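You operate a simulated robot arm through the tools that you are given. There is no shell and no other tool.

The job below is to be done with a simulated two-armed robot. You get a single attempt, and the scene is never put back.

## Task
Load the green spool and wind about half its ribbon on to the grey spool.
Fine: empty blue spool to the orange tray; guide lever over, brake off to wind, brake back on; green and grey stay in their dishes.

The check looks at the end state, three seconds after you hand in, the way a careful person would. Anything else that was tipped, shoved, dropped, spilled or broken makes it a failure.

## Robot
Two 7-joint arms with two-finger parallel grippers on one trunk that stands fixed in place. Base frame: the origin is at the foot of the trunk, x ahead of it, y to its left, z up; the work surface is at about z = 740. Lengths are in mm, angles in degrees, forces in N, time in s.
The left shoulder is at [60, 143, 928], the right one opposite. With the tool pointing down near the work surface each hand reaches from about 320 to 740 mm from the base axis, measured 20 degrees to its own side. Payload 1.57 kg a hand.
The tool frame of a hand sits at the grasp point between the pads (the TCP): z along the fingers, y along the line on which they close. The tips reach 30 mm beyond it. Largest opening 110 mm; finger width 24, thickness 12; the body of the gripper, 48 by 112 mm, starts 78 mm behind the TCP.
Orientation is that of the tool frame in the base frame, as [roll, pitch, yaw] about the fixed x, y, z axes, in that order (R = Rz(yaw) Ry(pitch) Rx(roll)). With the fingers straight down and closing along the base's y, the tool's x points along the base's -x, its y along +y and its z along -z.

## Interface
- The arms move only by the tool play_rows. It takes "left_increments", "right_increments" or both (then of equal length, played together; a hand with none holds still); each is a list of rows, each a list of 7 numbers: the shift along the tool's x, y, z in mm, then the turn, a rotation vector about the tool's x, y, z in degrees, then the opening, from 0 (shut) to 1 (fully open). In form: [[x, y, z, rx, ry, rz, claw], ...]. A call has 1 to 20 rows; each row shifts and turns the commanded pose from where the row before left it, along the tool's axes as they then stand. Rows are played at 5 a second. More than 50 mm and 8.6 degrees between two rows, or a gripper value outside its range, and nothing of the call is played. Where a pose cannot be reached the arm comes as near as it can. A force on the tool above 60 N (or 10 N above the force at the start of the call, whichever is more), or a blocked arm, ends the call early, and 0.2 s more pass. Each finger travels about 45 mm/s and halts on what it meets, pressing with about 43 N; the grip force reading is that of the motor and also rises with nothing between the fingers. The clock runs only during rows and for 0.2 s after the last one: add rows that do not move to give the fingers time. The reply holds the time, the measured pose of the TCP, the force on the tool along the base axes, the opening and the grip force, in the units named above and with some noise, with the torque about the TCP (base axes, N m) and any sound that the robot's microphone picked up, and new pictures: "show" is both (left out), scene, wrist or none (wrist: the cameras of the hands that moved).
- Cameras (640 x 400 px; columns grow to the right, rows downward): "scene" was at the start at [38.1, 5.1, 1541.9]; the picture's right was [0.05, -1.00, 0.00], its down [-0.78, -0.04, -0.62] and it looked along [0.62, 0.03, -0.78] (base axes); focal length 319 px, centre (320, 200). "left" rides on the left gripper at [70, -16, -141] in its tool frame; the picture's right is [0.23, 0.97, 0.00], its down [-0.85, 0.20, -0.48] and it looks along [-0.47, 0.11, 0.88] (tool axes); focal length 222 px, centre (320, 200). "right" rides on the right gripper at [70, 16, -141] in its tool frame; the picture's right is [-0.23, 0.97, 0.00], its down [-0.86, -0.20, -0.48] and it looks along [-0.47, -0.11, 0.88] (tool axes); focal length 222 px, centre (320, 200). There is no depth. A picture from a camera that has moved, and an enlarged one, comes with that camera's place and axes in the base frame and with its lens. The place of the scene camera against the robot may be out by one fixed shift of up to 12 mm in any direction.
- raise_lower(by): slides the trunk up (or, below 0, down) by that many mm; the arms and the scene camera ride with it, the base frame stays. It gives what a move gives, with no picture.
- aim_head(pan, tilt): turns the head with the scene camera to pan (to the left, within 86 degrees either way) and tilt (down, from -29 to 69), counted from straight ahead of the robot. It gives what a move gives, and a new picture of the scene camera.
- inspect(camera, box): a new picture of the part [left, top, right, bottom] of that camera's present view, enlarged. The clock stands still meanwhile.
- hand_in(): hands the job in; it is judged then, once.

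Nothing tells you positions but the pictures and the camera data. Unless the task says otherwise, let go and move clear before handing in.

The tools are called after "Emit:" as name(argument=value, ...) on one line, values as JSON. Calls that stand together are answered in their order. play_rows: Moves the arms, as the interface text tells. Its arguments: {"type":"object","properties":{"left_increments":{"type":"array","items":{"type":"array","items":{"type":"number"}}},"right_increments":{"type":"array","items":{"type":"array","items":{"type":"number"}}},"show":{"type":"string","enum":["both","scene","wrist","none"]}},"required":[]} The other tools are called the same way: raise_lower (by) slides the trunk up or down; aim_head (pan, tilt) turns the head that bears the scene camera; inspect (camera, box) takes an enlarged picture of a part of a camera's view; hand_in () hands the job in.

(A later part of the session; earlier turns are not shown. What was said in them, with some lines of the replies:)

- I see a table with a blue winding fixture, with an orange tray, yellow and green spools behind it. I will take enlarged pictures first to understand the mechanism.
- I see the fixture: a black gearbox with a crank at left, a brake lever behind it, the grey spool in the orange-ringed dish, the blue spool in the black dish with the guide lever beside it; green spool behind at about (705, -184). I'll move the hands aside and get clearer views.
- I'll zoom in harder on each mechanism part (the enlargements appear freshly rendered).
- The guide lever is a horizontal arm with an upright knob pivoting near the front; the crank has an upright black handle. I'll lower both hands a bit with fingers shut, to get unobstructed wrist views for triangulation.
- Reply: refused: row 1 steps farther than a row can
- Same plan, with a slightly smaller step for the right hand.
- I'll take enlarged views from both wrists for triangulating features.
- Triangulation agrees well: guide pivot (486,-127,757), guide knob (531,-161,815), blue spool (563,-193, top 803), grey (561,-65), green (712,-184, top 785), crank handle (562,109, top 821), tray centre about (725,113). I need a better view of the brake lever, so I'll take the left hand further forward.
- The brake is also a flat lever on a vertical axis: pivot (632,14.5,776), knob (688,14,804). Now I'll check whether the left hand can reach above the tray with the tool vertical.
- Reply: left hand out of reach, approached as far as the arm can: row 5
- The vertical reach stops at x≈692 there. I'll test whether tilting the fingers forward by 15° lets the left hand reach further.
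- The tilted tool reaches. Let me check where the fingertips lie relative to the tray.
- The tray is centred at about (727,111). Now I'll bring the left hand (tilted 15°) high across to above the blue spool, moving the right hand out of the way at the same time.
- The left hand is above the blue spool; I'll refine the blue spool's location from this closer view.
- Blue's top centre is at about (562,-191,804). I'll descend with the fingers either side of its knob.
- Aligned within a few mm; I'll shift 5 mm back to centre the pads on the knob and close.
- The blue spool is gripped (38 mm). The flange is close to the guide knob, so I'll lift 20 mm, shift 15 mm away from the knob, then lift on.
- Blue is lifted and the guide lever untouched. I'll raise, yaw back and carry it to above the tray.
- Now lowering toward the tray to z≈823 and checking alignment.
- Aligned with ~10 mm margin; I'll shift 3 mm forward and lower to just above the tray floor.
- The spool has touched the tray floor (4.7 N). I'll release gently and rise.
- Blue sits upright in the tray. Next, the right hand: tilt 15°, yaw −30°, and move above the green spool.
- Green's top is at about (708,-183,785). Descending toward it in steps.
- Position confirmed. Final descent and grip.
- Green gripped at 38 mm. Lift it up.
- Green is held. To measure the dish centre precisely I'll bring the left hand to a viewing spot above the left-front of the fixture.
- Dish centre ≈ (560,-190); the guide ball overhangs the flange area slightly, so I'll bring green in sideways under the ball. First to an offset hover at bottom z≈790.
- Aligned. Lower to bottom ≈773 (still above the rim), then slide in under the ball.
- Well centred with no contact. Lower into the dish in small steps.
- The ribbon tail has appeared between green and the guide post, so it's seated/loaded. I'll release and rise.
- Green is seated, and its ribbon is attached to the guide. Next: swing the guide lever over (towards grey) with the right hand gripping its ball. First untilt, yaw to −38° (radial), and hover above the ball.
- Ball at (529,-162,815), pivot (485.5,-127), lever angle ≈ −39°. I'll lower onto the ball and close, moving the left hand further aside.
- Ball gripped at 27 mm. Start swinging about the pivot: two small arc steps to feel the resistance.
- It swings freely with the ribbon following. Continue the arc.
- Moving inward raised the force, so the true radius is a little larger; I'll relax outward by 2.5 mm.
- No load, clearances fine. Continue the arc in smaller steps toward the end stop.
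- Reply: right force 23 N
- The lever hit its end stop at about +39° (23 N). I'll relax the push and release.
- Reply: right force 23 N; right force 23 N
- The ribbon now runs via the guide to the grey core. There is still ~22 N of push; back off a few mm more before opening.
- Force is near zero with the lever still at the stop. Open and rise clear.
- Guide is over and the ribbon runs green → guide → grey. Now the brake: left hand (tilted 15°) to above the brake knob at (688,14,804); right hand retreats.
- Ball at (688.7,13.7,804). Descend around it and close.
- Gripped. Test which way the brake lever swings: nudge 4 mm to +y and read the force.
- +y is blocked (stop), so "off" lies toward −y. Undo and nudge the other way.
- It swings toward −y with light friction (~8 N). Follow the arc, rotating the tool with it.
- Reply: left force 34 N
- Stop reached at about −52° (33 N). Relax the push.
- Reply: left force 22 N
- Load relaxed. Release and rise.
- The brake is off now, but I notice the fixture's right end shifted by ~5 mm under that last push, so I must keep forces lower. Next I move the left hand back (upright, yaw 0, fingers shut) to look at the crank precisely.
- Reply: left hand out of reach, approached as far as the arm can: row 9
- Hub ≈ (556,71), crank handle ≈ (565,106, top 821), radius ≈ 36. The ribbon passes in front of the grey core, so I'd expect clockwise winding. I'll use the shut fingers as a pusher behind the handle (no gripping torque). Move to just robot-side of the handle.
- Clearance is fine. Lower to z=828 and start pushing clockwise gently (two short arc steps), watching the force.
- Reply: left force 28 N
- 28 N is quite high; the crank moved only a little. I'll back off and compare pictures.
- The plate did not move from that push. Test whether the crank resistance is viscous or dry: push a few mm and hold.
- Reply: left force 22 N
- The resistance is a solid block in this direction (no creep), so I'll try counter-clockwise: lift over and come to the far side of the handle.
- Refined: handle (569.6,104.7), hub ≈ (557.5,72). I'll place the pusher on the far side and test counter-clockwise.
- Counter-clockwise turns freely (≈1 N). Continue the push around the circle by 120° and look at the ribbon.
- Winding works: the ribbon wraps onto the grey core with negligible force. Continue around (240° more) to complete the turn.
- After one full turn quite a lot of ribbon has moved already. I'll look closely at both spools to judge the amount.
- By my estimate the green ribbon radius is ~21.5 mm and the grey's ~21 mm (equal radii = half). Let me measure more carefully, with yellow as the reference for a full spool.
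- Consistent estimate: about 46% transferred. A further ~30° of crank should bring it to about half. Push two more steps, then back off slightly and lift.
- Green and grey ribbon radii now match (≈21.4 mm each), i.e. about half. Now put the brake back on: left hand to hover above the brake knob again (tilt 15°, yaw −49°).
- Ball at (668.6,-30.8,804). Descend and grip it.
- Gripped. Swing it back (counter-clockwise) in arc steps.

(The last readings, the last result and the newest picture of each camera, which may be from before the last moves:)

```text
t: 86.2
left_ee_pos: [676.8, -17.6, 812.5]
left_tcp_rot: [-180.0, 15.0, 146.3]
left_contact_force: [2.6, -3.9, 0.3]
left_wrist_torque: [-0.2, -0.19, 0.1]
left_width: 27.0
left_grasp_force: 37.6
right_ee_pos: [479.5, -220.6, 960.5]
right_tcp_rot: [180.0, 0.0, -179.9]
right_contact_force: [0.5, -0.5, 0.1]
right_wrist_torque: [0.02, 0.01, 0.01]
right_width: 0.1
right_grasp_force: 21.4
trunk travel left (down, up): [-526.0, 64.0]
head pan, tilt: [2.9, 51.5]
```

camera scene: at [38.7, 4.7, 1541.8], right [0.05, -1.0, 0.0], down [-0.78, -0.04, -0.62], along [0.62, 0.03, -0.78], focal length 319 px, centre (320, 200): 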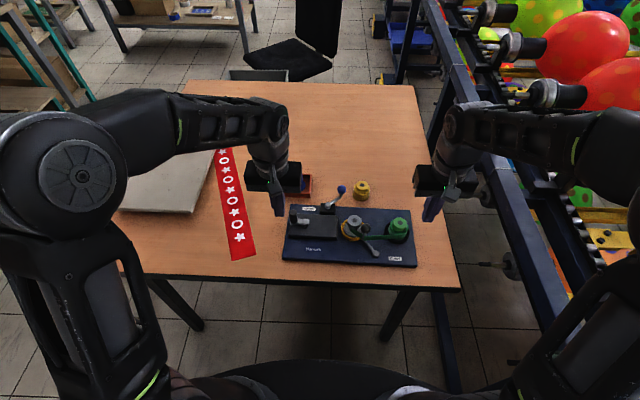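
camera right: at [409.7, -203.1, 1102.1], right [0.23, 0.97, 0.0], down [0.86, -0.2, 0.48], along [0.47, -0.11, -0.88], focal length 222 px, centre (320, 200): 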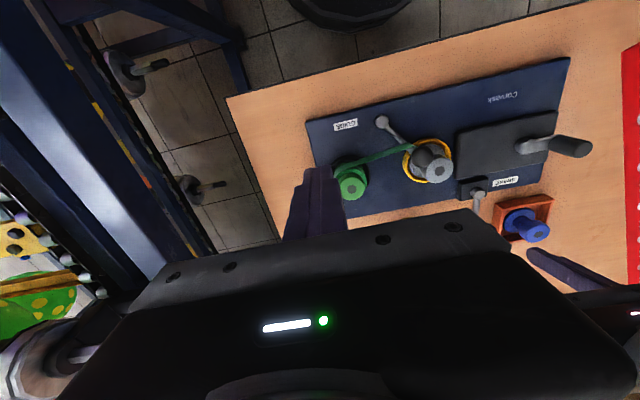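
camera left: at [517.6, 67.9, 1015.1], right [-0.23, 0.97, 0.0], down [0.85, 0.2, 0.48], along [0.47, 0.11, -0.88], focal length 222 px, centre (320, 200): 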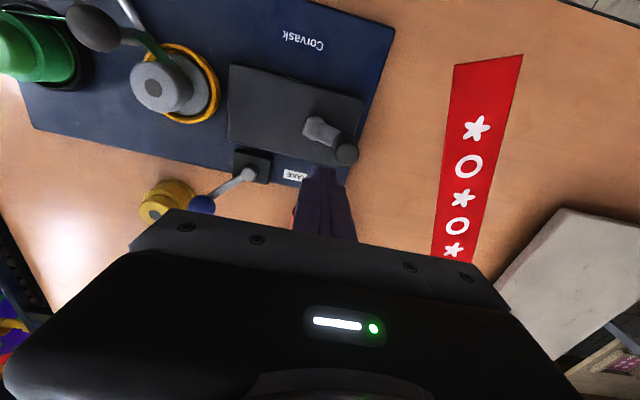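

Emit:
play_rows(left_increments=[[0.3, 3.56, -0.1, -0.97, 0, -3.62, 0.18], [0.3, 3.56, -0.1, -0.97, 0, -3.62, 0.18], [0.3, 3.56, -0.1, -0.97, 0, -3.62, 0.18], [0.3, 3.56, -0.1, -0.97, 0, -3.62, 0.18], [0.3, 3.56, -0.1, -0.97, 0, -3.62, 0.18], [0.3, 3.56, -0.1, -0.97, 0, -3.62, 0.18], [0, 0, 0, 0, 0, 0, 0.18]], show="none")

```text
t: 87.8
left_ee_pos: [683.6, 2.4, 811.8]
left_tcp_rot: [180.0, 14.9, 168.8]
left_contact_force: [4.8, -2.6, -0.4]
left_wrist_torque: [-0.08, -0.11, 0.16]
left_width: 26.7
left_grasp_force: 37.3
right_ee_pos: [480.0, -221.5, 959.8]
right_tcp_rot: [179.8, -0.1, -179.8]
right_contact_force: [-0.3, -0.2, 0.4]
right_wrist_torque: [0.01, -0.02, -0.02]
right_width: 0.0
right_grasp_force: 20.8
trunk travel left (down, up): [-526.0, 64.0]
head pan, tilt: [2.9, 51.5]
```

Emit:
play_rows(left_increments=[[0.2, 3.56, -0.05, -0.97, 0, -3.62, 0.18], [0.2, 3.0, -0.05, -0.97, 0, -3.62, 0.18], [0, 0, 0, 0, 0, 0, 0.18]], show="none")

```text
t: 88.6
left_ee_pos: [684.4, 8.7, 812.4]
left_tcp_rot: [179.9, 14.9, 176.3]
left_contact_force: [5.3, -0.5, 0.7]
left_wrist_torque: [0.11, 0.01, -0.24]
left_width: 27.1
left_grasp_force: 37.3
right_ee_pos: [479.5, -220.9, 959.8]
right_tcp_rot: [-180.0, -0.1, -179.9]
right_contact_force: [-0.6, -0.3, 0.6]
right_wrist_torque: [-0.02, -0.02, 0.01]
right_width: 0.0
right_grasp_force: 21.8
trunk travel left (down, up): [-526.0, 64.0]
head pan, tilt: [2.9, 51.5]
```

Nearly home; nudge further in 1.5 mm steps until the stop is felt.

Emit:
play_rows(left_increments=[[0, 1.5, 0, 0, 0, 0, 0.18], [0, 1.5, 0, 0, 0, 0, 0.18], [0, 0, 0, 0, 0, 0, 0.18]], show="none")

```text
t: 89.4
left_ee_pos: [683.5, 8.8, 812.0]
left_tcp_rot: [-179.9, 14.9, 176.2]
left_contact_force: [5.0, -11.6, 0.9]
left_wrist_torque: [-0.19, -0.21, 0.16]
left_width: 26.9
left_grasp_force: 37.9
right_ee_pos: [480.1, -221.3, 960.8]
right_tcp_rot: [179.9, -0.1, -179.9]
right_contact_force: [0.0, 0.0, 0.8]
right_wrist_torque: [-0.01, 0.0, -0.01]
right_width: 0.0
right_grasp_force: 20.6
trunk travel left (down, up): [-526.0, 64.0]
head pan, tilt: [2.9, 51.5]
```

The brake lever is home at its stop (12 N, no further movement). Before releasing, I'll compare fixture position with the start pictures using the same boxes.

Emit:
inspect(camera="scene", box=[372, 205, 416, 265])

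Emit:
inspect(camera="scene", box=[285, 175, 345, 240])

Emit:
inspect(camera="scene", box=[270, 170, 430, 270])

```text
6.67 times, centred on (394, 235) of scene
camera zoom: at [39.6, 3.7, 1541.8], right [0.05, -1.0, 0.0], down [-0.78, -0.04, -0.62], along [0.62, 0.03, -0.78], focal length 2125 px, centre (-173, -33)
```

zoom: 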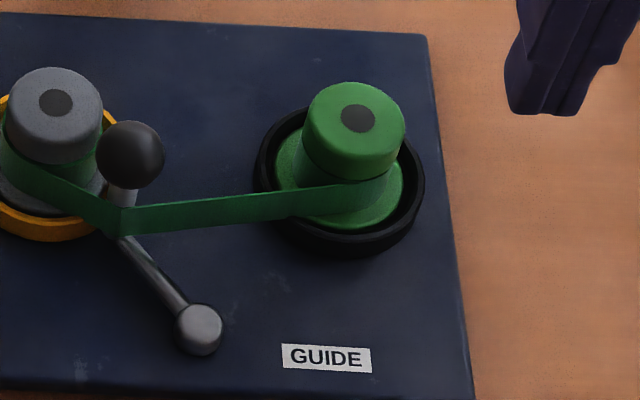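

```text
6.15 times, centred on (315, 208) of scene
camera zoom: at [39.6, 3.7, 1541.8], right [0.05, -1.0, 0.0], down [-0.78, -0.04, -0.62], along [0.62, 0.03, -0.78], focal length 1962 px, centre (351, 154)
```

zoom: 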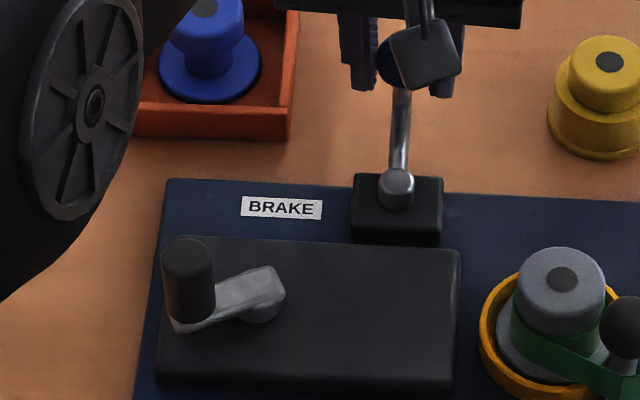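

```text
4.00 times, centred on (350, 220) of scene
camera zoom: at [39.6, 3.7, 1541.8], right [0.05, -1.0, 0.0], down [-0.78, -0.04, -0.62], along [0.62, 0.03, -0.78], focal length 1275 px, centre (200, 120)
```

zoom: 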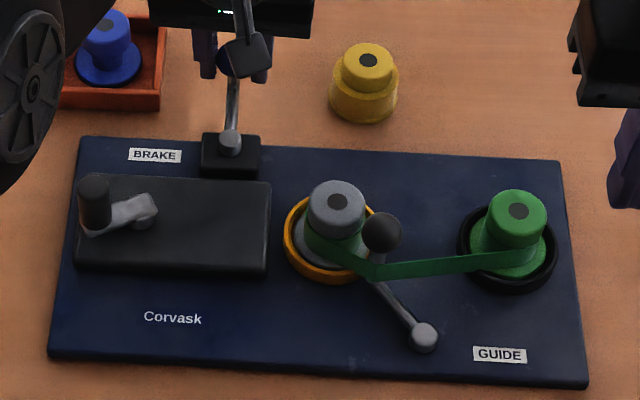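

The brake is fully back. I'll relax the load and release the knob.

Emit:
play_rows(left_increments=[[-0.8, -2.3, 0, 0, 0, 0, 0.18], [0, 0, 0, 0, 0, 0, 0.18]], show="none")

```text
t: 90.0
left_ee_pos: [684.5, 9.2, 812.1]
left_tcp_rot: [180.0, 14.8, 176.2]
left_contact_force: [1.2, -7.2, -0.4]
left_wrist_torque: [-0.02, 0.0, -0.07]
left_width: 27.0
left_grasp_force: 37.3
right_ee_pos: [480.6, -219.8, 960.1]
right_tcp_rot: [180.0, -0.1, -179.9]
right_contact_force: [0.4, 0.5, -0.2]
right_wrist_torque: [-0.02, 0.0, 0.0]
right_width: 0.0
right_grasp_force: 21.5
trunk travel left (down, up): [-526.0, 64.0]
head pan, tilt: [2.9, 51.5]
```

Emit:
play_rows(left_increments=[[0, 0, 0, 0, 0, 0, 0.36], [0, 0, 0, 0, 0, 0, 0.36], [-1.3, 0, -4.8, 0, 0, 0, 0.36], [-3.9, 0, -14.5, 0, 0, 0, 0.36], [-7.8, 0, -29, 0, 0, 0, 0.36], [-7.8, 0, -29, 0, 0, 0, 0.36], [0, 0, 0, 0, 0, 0, 0.36]], show="scene")

Emit:
inspect(camera="scene", box=[285, 175, 345, 240])

Emit:
inspect(camera="scene", box=[270, 170, 430, 270])

Emit:
inspect(camera="left", box=[230, 60, 430, 240])

```text
t: 91.6
left_ee_pos: [685.2, 8.6, 891.8]
left_tcp_rot: [-180.0, 14.9, 176.2]
left_contact_force: [-0.4, -0.8, 0.0]
left_wrist_torque: [0.0, 0.01, 0.03]
left_width: 39.5
left_grasp_force: 0.1
right_ee_pos: [479.7, -219.2, 961.3]
right_tcp_rot: [-180.0, 0.1, -180.0]
right_contact_force: [0.3, 0.4, -0.6]
right_wrist_torque: [0.01, -0.03, 0.02]
right_width: 0.1
right_grasp_force: 20.9
trunk travel left (down, up): [-526.0, 64.0]
head pan, tilt: [2.9, 51.5]
camera scene: at [38.4, 5.0, 1541.9], right [0.05, -1.0, 0.0], down [-0.78, -0.04, -0.62], along [0.62, 0.03, -0.78], focal length 319 px, centre (320, 200)
```

scene: 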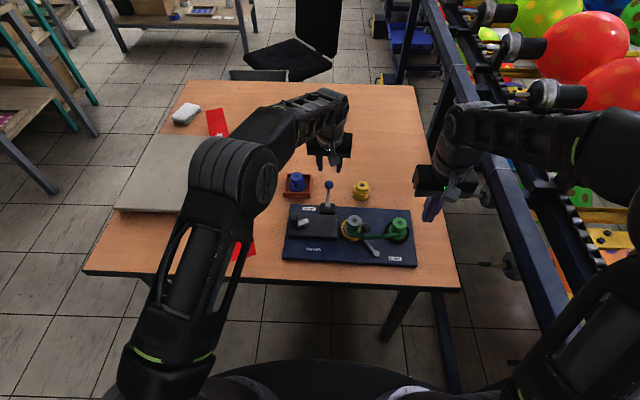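

```text
6.15 times, centred on (315, 208) of scene
camera zoom: at [38.4, 5.0, 1541.9], right [0.05, -1.0, 0.0], down [-0.78, -0.04, -0.62], along [0.62, 0.03, -0.78], focal length 1962 px, centre (351, 154)
```

zoom: 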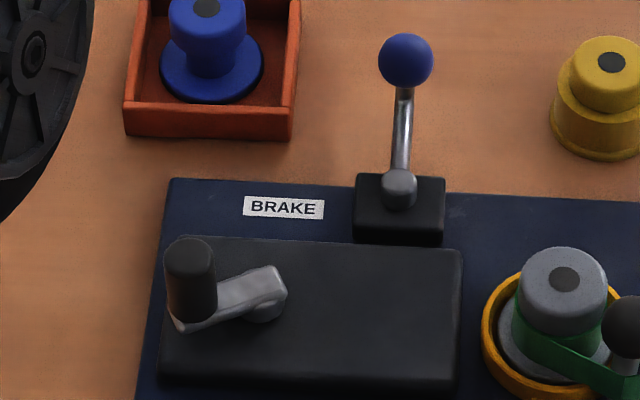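

```text
4.00 times, centred on (350, 220) of scene
camera zoom: at [38.4, 5.0, 1541.9], right [0.05, -1.0, 0.0], down [-0.78, -0.04, -0.62], along [0.62, 0.03, -0.78], focal length 1275 px, centre (200, 120)
```

zoom: 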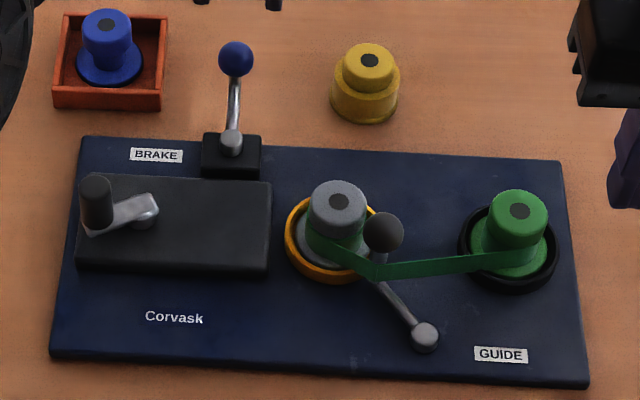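

```text
2.22 times, centred on (330, 150) of left
camera zoom: at [580.1, -0.2, 1011.6], right [-0.16, 0.99, -0.06], down [0.71, 0.15, 0.68], along [0.68, 0.06, -0.73], focal length 494 px, centre (298, 311)
```

zoom: 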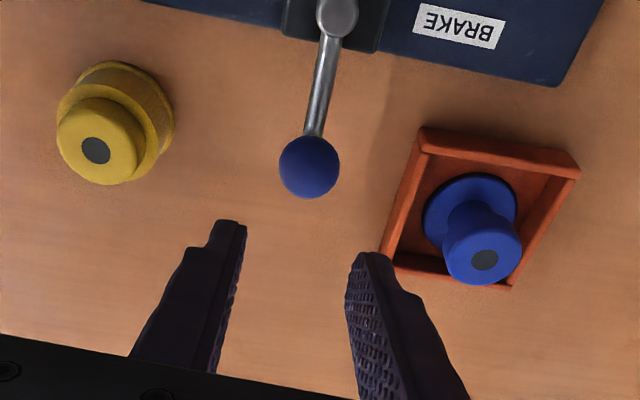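

Brake is back on. The fixture is rotated about 1° (right end ~7 mm towards me) from my earlier push. I'll gently nudge it back with the right fingertips at its front edge: first bring the right hand in front of the edge, and retreat the left hand.

Emit:
play_rows(left_increments=[[30.8, 24.9, -21.6, 0, 0, 0, 0.3], [30.8, 24.9, -21.6, 0, 0, 0, 0.3], [30.8, 24.9, -21.6, 0, 0, 0, 0.3], [30.8, 24.9, -21.6, 0, 0, 0, 0.3], [30.8, 24.9, -21.6, 0, 0, 0, 0.3], [30.8, 24.9, -21.6, 0, 0, 0, 0.3], [30.8, 24.9, -21.6, 0, 0, 0, 0.3]], right_increments=[[19, 35.7, 0, 0, 0, 0, 0], [19, 35.7, 0, 0, 0, 0, 0], [19, 35.7, 0, 0, 0, 0, 0], [0, 0, 40, 0, 0, 0, 0], [0, 0, 40, 0, 0, 0, 0], [0, 0, 40, 0, 0, 0, 0], [0, 0, 40, 0, 0, 0, 0]], show="both")

Emit:
inspect(camera="right", box=[200, 60, 440, 230])

Emit:
inspect(camera="scene", box=[330, 210, 430, 290])

```text
t: 93.2
left_ee_pos: [447.6, 200.5, 984.2]
left_tcp_rot: [-180.0, 15.0, 176.3]
left_contact_force: [0.8, 0.3, 0.0]
left_wrist_torque: [-0.01, 0.01, 0.0]
left_width: 32.9
left_grasp_force: 0.0
right_ee_pos: [422.9, -112.1, 800.9]
right_tcp_rot: [179.9, 0.1, -179.9]
right_contact_force: [-0.2, 0.1, -0.8]
right_wrist_torque: [0.0, -0.04, -0.02]
right_width: 0.0
right_grasp_force: 21.2
trunk travel left (down, up): [-526.0, 64.0]
head pan, tilt: [2.9, 51.5]
camera scene: at [37.4, 6.0, 1542.0], right [0.05, -1.0, 0.0], down [-0.78, -0.04, -0.62], along [0.62, 0.03, -0.78], focal length 319 px, centre (320, 200)
camera right: at [352.3, -95.4, 943.2], right [0.23, 0.97, 0.0], down [0.85, -0.2, 0.48], along [0.47, -0.11, -0.88], focal length 222 px, centre (320, 200)
camera left: at [342.6, 191.3, 1103.2], right [-0.15, 0.99, -0.06], down [0.71, 0.15, 0.68], along [0.68, 0.06, -0.73], focal length 222 px, centre (320, 200)
```

scene: 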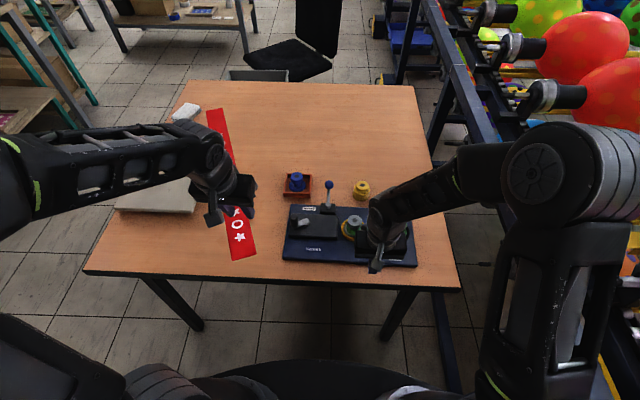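
right: 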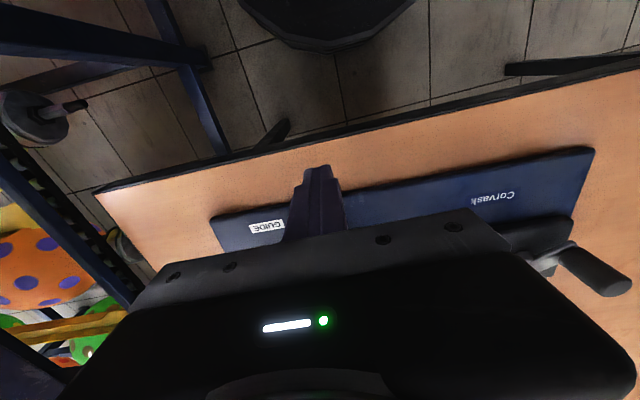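
left: 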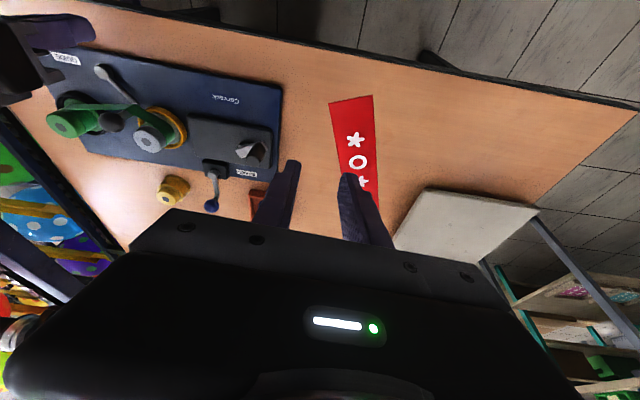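

```text
2.35 times, centred on (320, 145) of right
camera zoom: at [352.3, -95.4, 943.2], right [0.23, 0.97, 0.0], down [0.85, -0.2, 0.48], along [0.47, -0.11, -0.88], focal length 523 px, centre (320, 329)
```

zoom: 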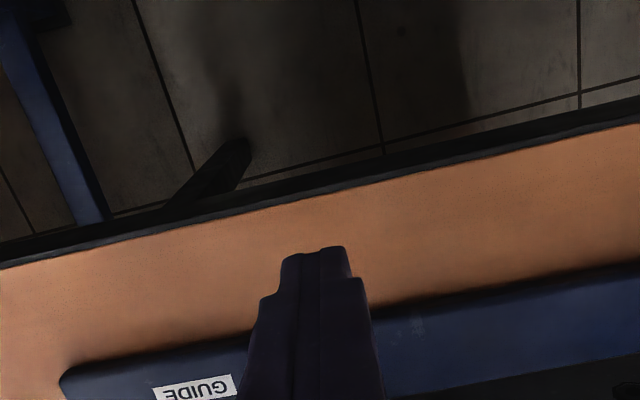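

```text
5.00 times, centred on (380, 250) of scene
camera zoom: at [37.4, 6.0, 1542.0], right [0.05, -1.0, 0.0], down [-0.78, -0.04, -0.62], along [0.62, 0.03, -0.78], focal length 1594 px, centre (20, -50)
```

zoom: 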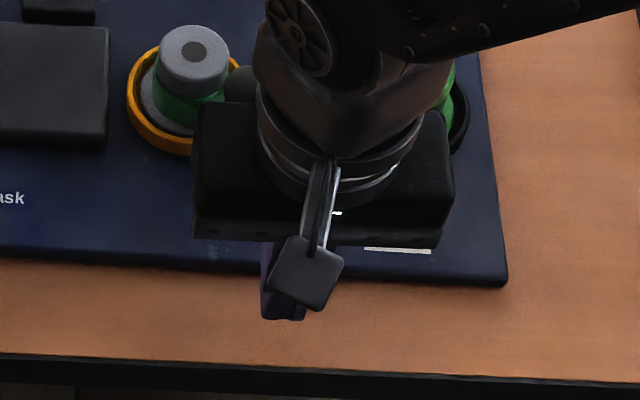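

Front edge is at x≈452 here. Lower to tip ≈745 and approach the edge.

Emit:
play_rows(right_increments=[[0, 0, 13, 0, 0, 0, 0], [0, 0, 12.5, 0, 0, 0, 0], [0, 0, 0, 0, 0, 0, 0], [-6, 0, 0, 0, 0, 0, 0], [-5, 0, 0, 0, 0, 0, 0], [0, 0, 0, 0, 0, 0, 0]], show="none")

Emit:
inspect(camera="right", box=[200, 60, 440, 230])

Emit:
inspect(camera="left", box=[0, 0, 140, 120])

```text
t: 94.6
left_ee_pos: [449.3, 199.7, 985.1]
left_tcp_rot: [-179.9, 15.0, 176.1]
left_contact_force: [0.5, 0.6, -0.5]
left_wrist_torque: [0.02, 0.0, 0.03]
left_width: 32.9
left_grasp_force: 0.0
right_ee_pos: [433.8, -113.7, 775.7]
right_tcp_rot: [180.0, 0.0, -179.9]
right_contact_force: [-0.4, -0.5, -0.6]
right_wrist_torque: [-0.03, -0.01, 0.05]
right_width: 0.0
right_grasp_force: 21.6
trunk travel left (down, up): [-526.0, 64.0]
head pan, tilt: [2.9, 51.5]
```

```text
2.35 times, centred on (320, 145) of right
camera zoom: at [363.3, -96.1, 917.6], right [0.23, 0.97, 0.0], down [0.86, -0.2, 0.48], along [0.47, -0.11, -0.88], focal length 523 px, centre (320, 329)
```

zoom: 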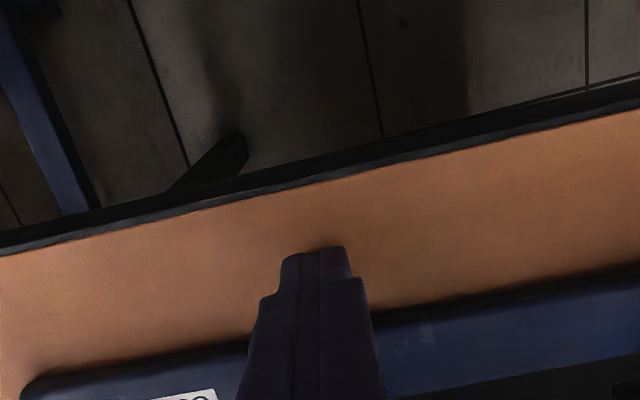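

```text
3.33 times, centred on (70, 60) of left
camera zoom: at [343.6, 190.6, 1103.1], right [-0.16, 0.99, -0.06], down [0.71, 0.15, 0.68], along [0.68, 0.06, -0.73], focal length 740 px, centre (1153, 667)
```

zoom: 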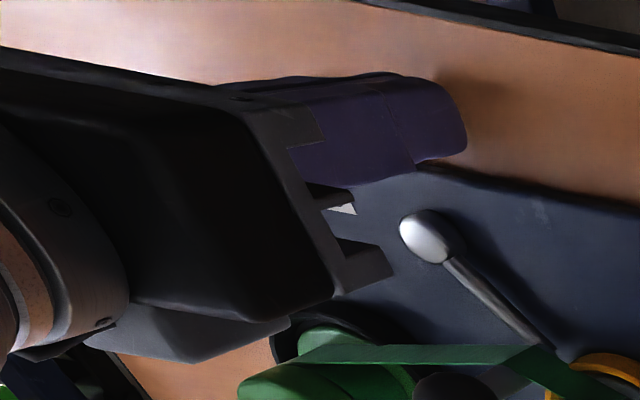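

Now creep forward until contact is felt.

Emit:
play_rows(right_increments=[[-1.5, 0, 0, 0, 0, 0, 0], [-1.5, 0, 0, 0, 0, 0, 0], [-1.5, 0, 0, 0, 0, 0, 0], [-1.5, 0, 0, 0, 0, 0, 0], [0, 0, 0, 0, 0, 0, 0]], show="none")

```text
t: 95.8
left_ee_pos: [448.1, 199.4, 983.2]
left_tcp_rot: [-180.0, 14.9, 176.2]
left_contact_force: [-0.5, -0.2, -0.1]
left_wrist_torque: [0.01, -0.02, -0.01]
left_width: 32.9
left_grasp_force: 0.1
right_ee_pos: [440.0, -112.3, 774.8]
right_tcp_rot: [-180.0, 0.0, -179.9]
right_contact_force: [0.3, 0.6, -1.2]
right_wrist_torque: [-0.02, -0.02, -0.04]
right_width: 0.0
right_grasp_force: 21.4
trunk travel left (down, up): [-526.0, 64.0]
head pan, tilt: [2.9, 51.5]
```

Emit:
play_rows(right_increments=[[-1.5, 0, 0, 0, 0, 0, 0], [-1.5, 0, 0, 0, 0, 0, 0], [-1.5, 0, 0, 0, 0, 0, 0], [-1.5, 0, 0, 0, 0, 0, 0], [0, 0, 0, 0, 0, 0, 0]], show="none")

```text
t: 97.0
left_ee_pos: [446.8, 198.9, 985.0]
left_tcp_rot: [180.0, 15.0, 176.2]
left_contact_force: [-0.7, -0.1, 0.0]
left_wrist_torque: [0.04, 0.0, -0.03]
left_width: 33.0
left_grasp_force: 0.0
right_ee_pos: [442.8, -112.8, 774.8]
right_tcp_rot: [-180.0, -0.2, -179.9]
right_contact_force: [-12.9, 2.8, -1.2]
right_wrist_torque: [0.16, 0.35, 0.0]
right_width: 0.1
right_grasp_force: 21.3
trunk travel left (down, up): [-526.0, 64.0]
head pan, tilt: [2.9, 51.5]
```

Contact at x≈442.8 (13 N). Continue pushing in small steps, watching how far it moves (target ≈4 mm).

Emit:
play_rows(right_increments=[[-1.5, 0, 0, 0, 0, 0, 0], [-1.5, 0, 0, 0, 0, 0, 0], [0, 0, 0, 0, 0, 0, 0]], show="none")

```text
t: 97.8
left_ee_pos: [446.2, 200.0, 985.3]
left_tcp_rot: [180.0, 15.1, 176.2]
left_contact_force: [-0.1, 0.4, 0.1]
left_wrist_torque: [0.03, -0.01, 0.01]
left_width: 32.7
left_grasp_force: 0.1
right_ee_pos: [445.6, -114.9, 774.9]
right_tcp_rot: [-179.9, -0.1, -179.9]
right_contact_force: [-25.4, 1.5, 4.9]
right_wrist_torque: [0.1, 0.62, -0.01]
right_width: 0.1
right_grasp_force: 21.2
trunk travel left (down, up): [-526.0, 64.0]
head pan, tilt: [2.9, 51.5]
```

Emit:
play_rows(right_increments=[[-1.5, 0, 0, 0, 0, 0, 0], [0, 0, 0, 0, 0, 0, 0]], show="none")

Emit:
inspect(camera="scene", box=[270, 170, 430, 270])

```text
t: 98.4
left_ee_pos: [447.2, 200.1, 985.8]
left_tcp_rot: [179.9, 15.1, 176.2]
left_contact_force: [0.2, 0.3, 0.1]
left_wrist_torque: [0.01, -0.01, -0.03]
left_width: 32.8
left_grasp_force: 0.0
right_ee_pos: [445.1, -113.3, 775.7]
right_tcp_rot: [-179.8, -0.2, -179.8]
right_contact_force: [-26.2, -0.3, 6.0]
right_wrist_torque: [-0.13, 0.59, -0.02]
right_width: 0.1
right_grasp_force: 21.2
trunk travel left (down, up): [-526.0, 64.0]
head pan, tilt: [2.9, 51.5]
```

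```text
4.00 times, centred on (350, 220) of scene
camera zoom: at [35.0, 5.2, 1542.0], right [0.05, -1.0, 0.0], down [-0.78, -0.04, -0.62], along [0.62, 0.03, -0.78], focal length 1275 px, centre (200, 120)
```

zoom: 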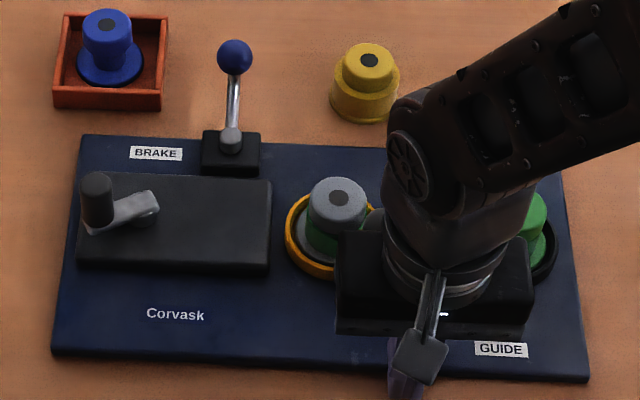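

Emit:
play_rows(right_increments=[[8, 0, 0, 0, 0, 0, 0], [0, 0, 0, 0, 0, 0, 0]], show="none")

Emit:
inspect(camera="scene", box=[270, 170, 430, 270])

```text
t: 99.0
left_ee_pos: [448.8, 199.1, 983.0]
left_tcp_rot: [180.0, 15.1, 176.3]
left_contact_force: [0.4, 0.1, 0.3]
left_wrist_torque: [0.02, 0.04, -0.02]
left_width: 33.1
left_grasp_force: 0.1
right_ee_pos: [445.1, -111.9, 775.1]
right_tcp_rot: [179.9, 0.2, -179.8]
right_contact_force: [-0.5, -0.4, 0.0]
right_wrist_torque: [0.0, -0.05, 0.03]
right_width: 0.0
right_grasp_force: 21.6
trunk travel left (down, up): [-526.0, 64.0]
head pan, tilt: [2.9, 51.5]
```

```text
4.00 times, centred on (350, 220) of scene
camera zoom: at [38.7, 5.2, 1541.9], right [0.05, -1.0, 0.0], down [-0.78, -0.04, -0.62], along [0.62, 0.03, -0.78], focal length 1275 px, centre (200, 120)
```

zoom: 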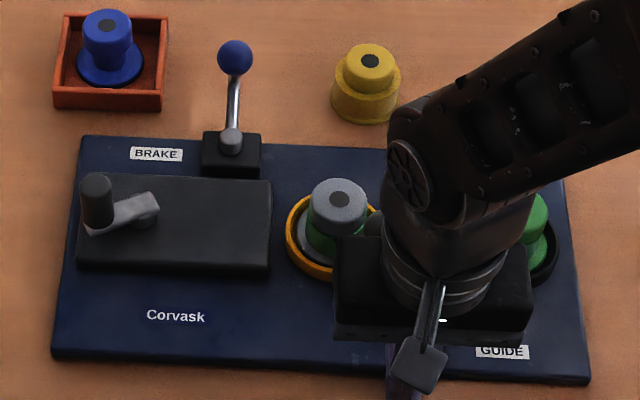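

About half of the rotation is undone. Push again the same way, a bit further.

Emit:
play_rows(right_increments=[[-1.5, 0, 0, 0, 0, 0, 0], [-1.5, 0, 0, 0, 0, 0, 0], [-1.5, 0, 0, 0, 0, 0, 0], [-1.5, 0, 0, 0, 0, 0, 0], [0, 0, 0, 0, 0, 0, 0]], show="none")

```text
t: 100.2
left_ee_pos: [446.3, 200.7, 984.3]
left_tcp_rot: [179.9, 15.0, 176.2]
left_contact_force: [0.2, 0.4, 0.8]
left_wrist_torque: [0.06, -0.01, -0.02]
left_width: 33.0
left_grasp_force: 0.1
right_ee_pos: [447.2, -113.4, 776.1]
right_tcp_rot: [-180.0, -0.1, -179.9]
right_contact_force: [-7.3, 0.8, 0.2]
right_wrist_torque: [0.12, 0.18, -0.02]
right_width: 0.0
right_grasp_force: 21.4
trunk travel left (down, up): [-526.0, 64.0]
head pan, tilt: [2.9, 51.5]
```

Emit:
play_rows(right_increments=[[-1.5, 0, 0, 0, 0, 0, 0], [-1.5, 0, 0, 0, 0, 0, 0], [-1.5, 0, 0, 0, 0, 0, 0], [0, 0, 0, 0, 0, 0, 0]], show="none")

Emit:
inspect(camera="scene", box=[270, 170, 430, 270])

```text
t: 101.2
left_ee_pos: [447.4, 200.3, 985.0]
left_tcp_rot: [-179.9, 15.2, 176.2]
left_contact_force: [0.5, 0.6, -1.2]
left_wrist_torque: [-0.01, 0.03, 0.03]
left_width: 32.9
left_grasp_force: 0.0
right_ee_pos: [448.2, -113.3, 775.2]
right_tcp_rot: [-180.0, -0.2, -179.9]
right_contact_force: [-25.7, 1.7, 3.2]
right_wrist_torque: [-0.32, 0.64, 0.0]
right_width: 0.0
right_grasp_force: 21.9
trunk travel left (down, up): [-526.0, 64.0]
head pan, tilt: [2.9, 51.5]
```

```text
4.00 times, centred on (350, 220) of scene
camera zoom: at [34.7, 5.3, 1542.0], right [0.05, -1.0, 0.0], down [-0.78, -0.04, -0.62], along [0.62, 0.03, -0.78], focal length 1275 px, centre (200, 120)
```

zoom: 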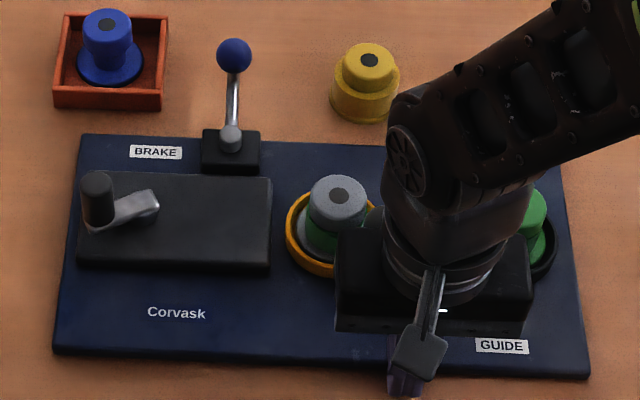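

Emit:
play_rows(right_increments=[[-1.2, 0, 0, 0, 0, 0, 0], [0, 0, 0, 0, 0, 0, 0], [6, 0, 0, 0, 0, 0, 0], [6, 0, 0, 0, 0, 0, 0], [0, 0, 0, 0, 0, 0, 0]], show="none")

Emit:
inspect(camera="scene", box=[270, 170, 430, 270])

```text
t: 102.4
left_ee_pos: [448.6, 199.9, 984.4]
left_tcp_rot: [-179.9, 15.0, 176.2]
left_contact_force: [1.0, -0.6, -0.1]
left_wrist_torque: [0.01, -0.03, -0.01]
left_width: 33.0
left_grasp_force: 0.0
right_ee_pos: [442.9, -112.7, 776.2]
right_tcp_rot: [179.8, 0.2, -179.9]
right_contact_force: [-0.9, 0.7, 0.2]
right_wrist_torque: [0.02, -0.01, -0.01]
right_width: 0.1
right_grasp_force: 21.6
trunk travel left (down, up): [-526.0, 64.0]
head pan, tilt: [2.9, 51.5]
```

```text
4.00 times, centred on (350, 220) of scene
camera zoom: at [38.5, 5.1, 1541.9], right [0.05, -1.0, 0.0], down [-0.78, -0.04, -0.62], along [0.62, 0.03, -0.78], focal length 1275 px, centre (200, 120)
```

zoom: 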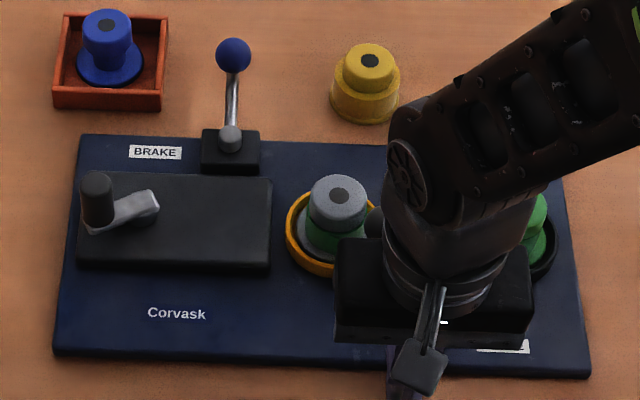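

The fixture is back to within ~2 mm of its original place and orientation. Back away, rise, and retreat the right hand; then do a full check.

Emit:
play_rows(right_increments=[[10, 0, 0, 0, 0, 0, 0], [0, 0, -40, 0, 0, 0, 0], [0, 0, -45, 0, 0, 0, 0], [0, 0, -45, 0, 0, 0, 0], [0, 0, -45, 0, 0, 0, 0], [0, -45, -10, 0, 0, 0, 0.3], [0, -45, -10, 0, 0, 0, 0.3], [0, -45, 0, 0, 0, 0, 0.3], [0, -45, 0, 0, 0, 0, 0.3], [0, 0, 0, 0, 0, 0, 0.3]], show="both")

Emit:
inspect(camera="scene", box=[270, 170, 430, 270])

Emit:
inspect(camera="scene", box=[372, 205, 416, 265])

Emit:
inspect(camera="scene", box=[285, 175, 345, 240])

```text
t: 104.6
left_ee_pos: [448.8, 199.8, 983.8]
left_tcp_rot: [180.0, 15.0, 176.3]
left_contact_force: [-0.9, 0.6, -0.4]
left_wrist_torque: [-0.01, 0.02, -0.03]
left_width: 32.8
left_grasp_force: 0.1
right_ee_pos: [431.7, -292.0, 971.2]
right_tcp_rot: [180.0, 0.0, -179.9]
right_contact_force: [0.3, 0.2, 0.5]
right_wrist_torque: [-0.02, -0.02, 0.01]
right_width: 33.0
right_grasp_force: 0.2
trunk travel left (down, up): [-526.0, 64.0]
head pan, tilt: [2.9, 51.5]
camera scene: at [38.1, 5.5, 1541.9], right [0.05, -1.0, 0.0], down [-0.78, -0.04, -0.62], along [0.62, 0.03, -0.78], focal length 319 px, centre (320, 200)
camera right: at [362.6, -275.9, 1112.2], right [0.23, 0.97, 0.0], down [0.86, -0.2, 0.48], along [0.47, -0.11, -0.88], focal length 222 px, centre (320, 200)
```

scene: 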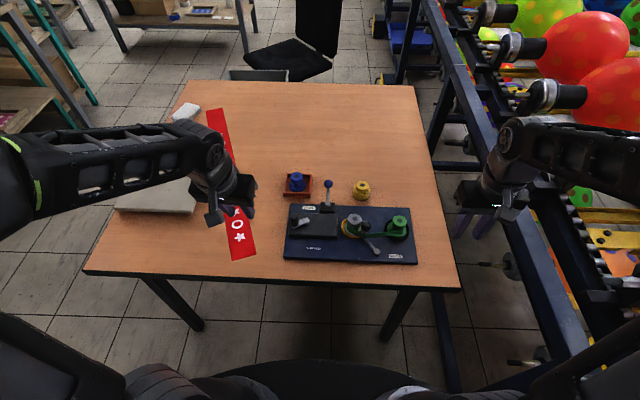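
right: 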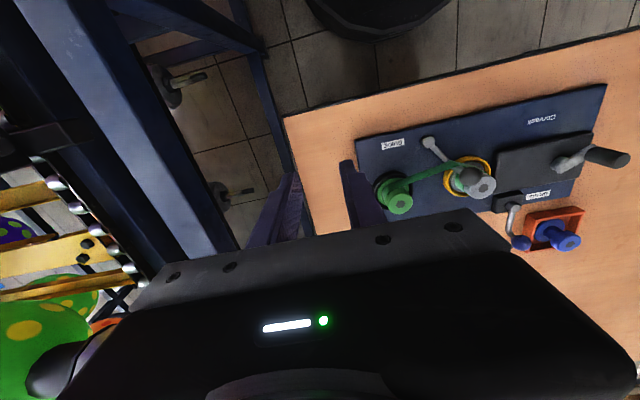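

```text
4.00 times, centred on (350, 220) of scene
camera zoom: at [38.1, 5.5, 1541.9], right [0.05, -1.0, 0.0], down [-0.78, -0.04, -0.62], along [0.62, 0.03, -0.78], focal length 1275 px, centre (200, 120)
```

zoom: 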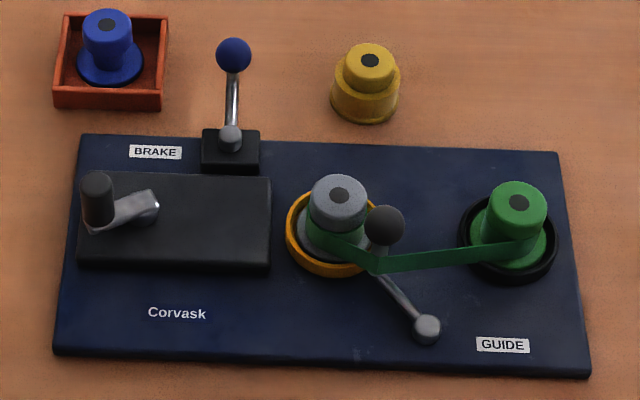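

```text
6.67 times, centred on (394, 235) of scene
camera zoom: at [38.1, 5.5, 1541.9], right [0.05, -1.0, 0.0], down [-0.78, -0.04, -0.62], along [0.62, 0.03, -0.78], focal length 2125 px, centre (-173, -33)
```

zoom: 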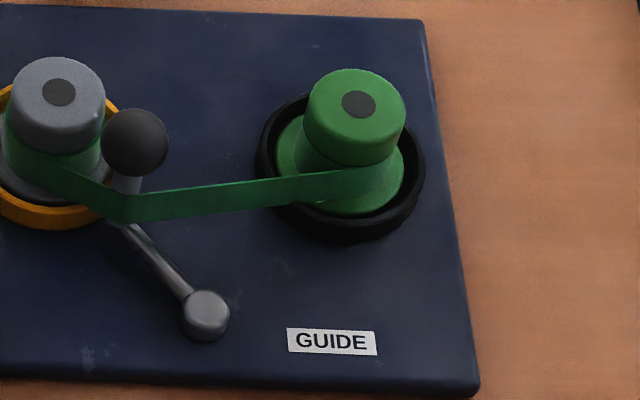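

```text
6.15 times, centred on (315, 208) of scene
camera zoom: at [38.1, 5.5, 1541.9], right [0.05, -1.0, 0.0], down [-0.78, -0.04, -0.62], along [0.62, 0.03, -0.78], focal length 1962 px, centre (351, 154)
```

zoom: 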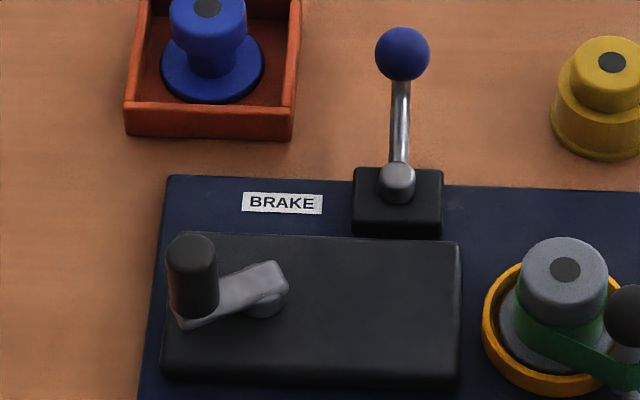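

Everything looks in place: blue upright in tray, brake back at its starting position, guide over, green and grey in their dishes. A final close look at the ribbon amounts, and at blue's bare core for reference.

Emit:
inspect(camera="scene", box=[385, 211, 413, 239])

Emit:
inspect(camera="scene", box=[338, 209, 366, 237])

Emit:
inspect(camera="scene", box=[283, 168, 311, 196])

Emit:
inspect(camera="right", box=[360, 130, 520, 230])

```text
14.29 times, centred on (399, 225) of scene
camera zoom: at [38.1, 5.5, 1541.9], right [0.05, -1.0, 0.0], down [-0.78, -0.04, -0.62], along [0.62, 0.03, -0.78], focal length 4554 px, centre (-809, -157)
```

zoom: 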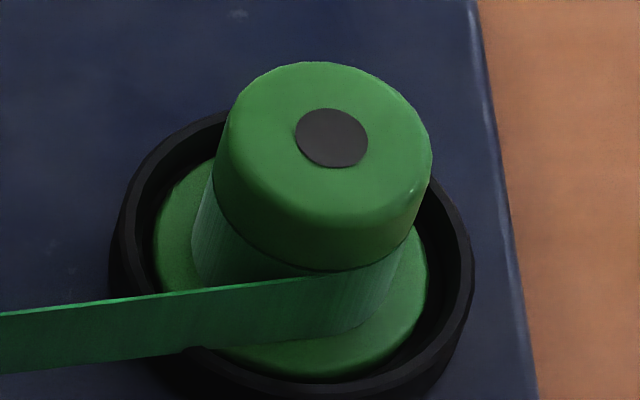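

```text
14.29 times, centred on (352, 223) of scene
camera zoom: at [38.1, 5.5, 1541.9], right [0.05, -1.0, 0.0], down [-0.78, -0.04, -0.62], along [0.62, 0.03, -0.78], focal length 4554 px, centre (-137, -129)
```

zoom: 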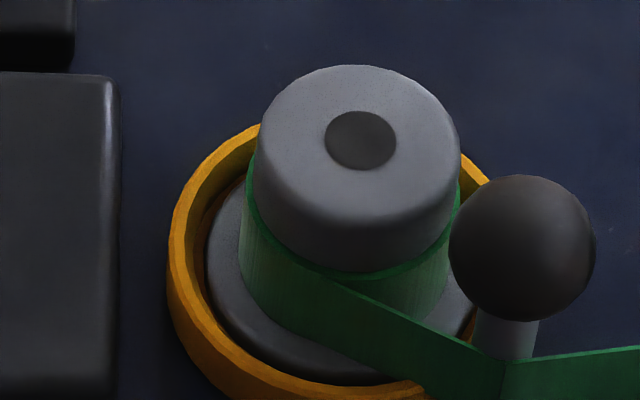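

```text
14.29 times, centred on (297, 182) of scene
camera zoom: at [38.1, 5.5, 1541.9], right [0.05, -1.0, 0.0], down [-0.78, -0.04, -0.62], along [0.62, 0.03, -0.78], focal length 4554 px, centre (649, 457)
```

zoom: 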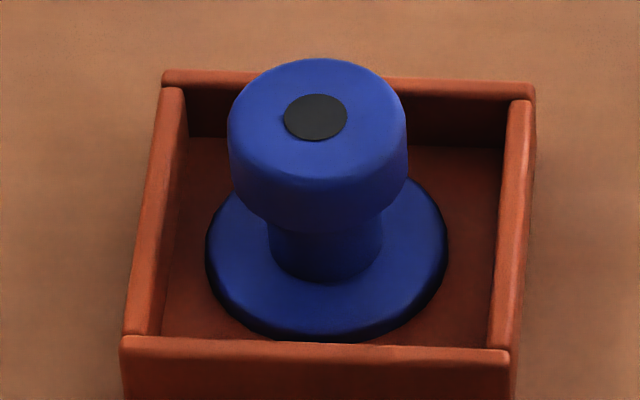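

```text
4.00 times, centred on (440, 180) of right
camera zoom: at [362.6, -275.9, 1112.2], right [0.23, 0.97, 0.0], down [0.86, -0.2, 0.48], along [0.47, -0.11, -0.88], focal length 888 px, centre (-160, 280)
```

zoom: 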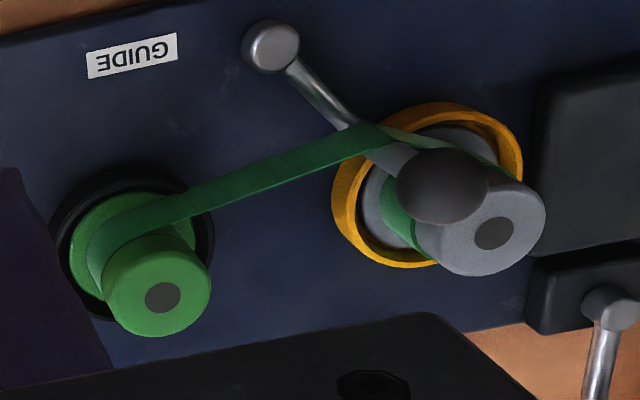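

Both spools show equal ribbon radii (ratio to flange ≈0.75 each, the half-way value), blue is upright in the tray, guide is over, the brake is back on, and both hands are clear. Handing in.

Emit:
hand_in()

```text
The job is handed in.
```

I finished the job and handed it in. I haven't been told whether it passed.

- **Blue spool:** it stands upright in the orange tray.
- **Green spool:** it sits in the black dish with its ribbon threaded past the guide lever to the grey spool. Green and grey are both still in their dishes.
- **Ribbon:** about half has moved across. The wound ribbon looks equally thick on both spools, and I put the amount transferred at roughly 48–53%.
- **Guide lever:** it is swung over to its end stop, on the grey side.
- **Brake:** it was off for winding and is now back at its starting position, against the stop.
- **Hands:** both have let go and are clear of the fixture.

**Fixture shifted:** while moving the brake lever off, I pushed too hard against its stop. The fixture board turned about 1°, and its right end moved roughly 7 mm towards the robot. I pushed it back from the front edge with the right fingertips. It is now within about 3 mm of where it started, with no visible rotation. Nothing was tipped or dropped, and the yellow spool was not touched.
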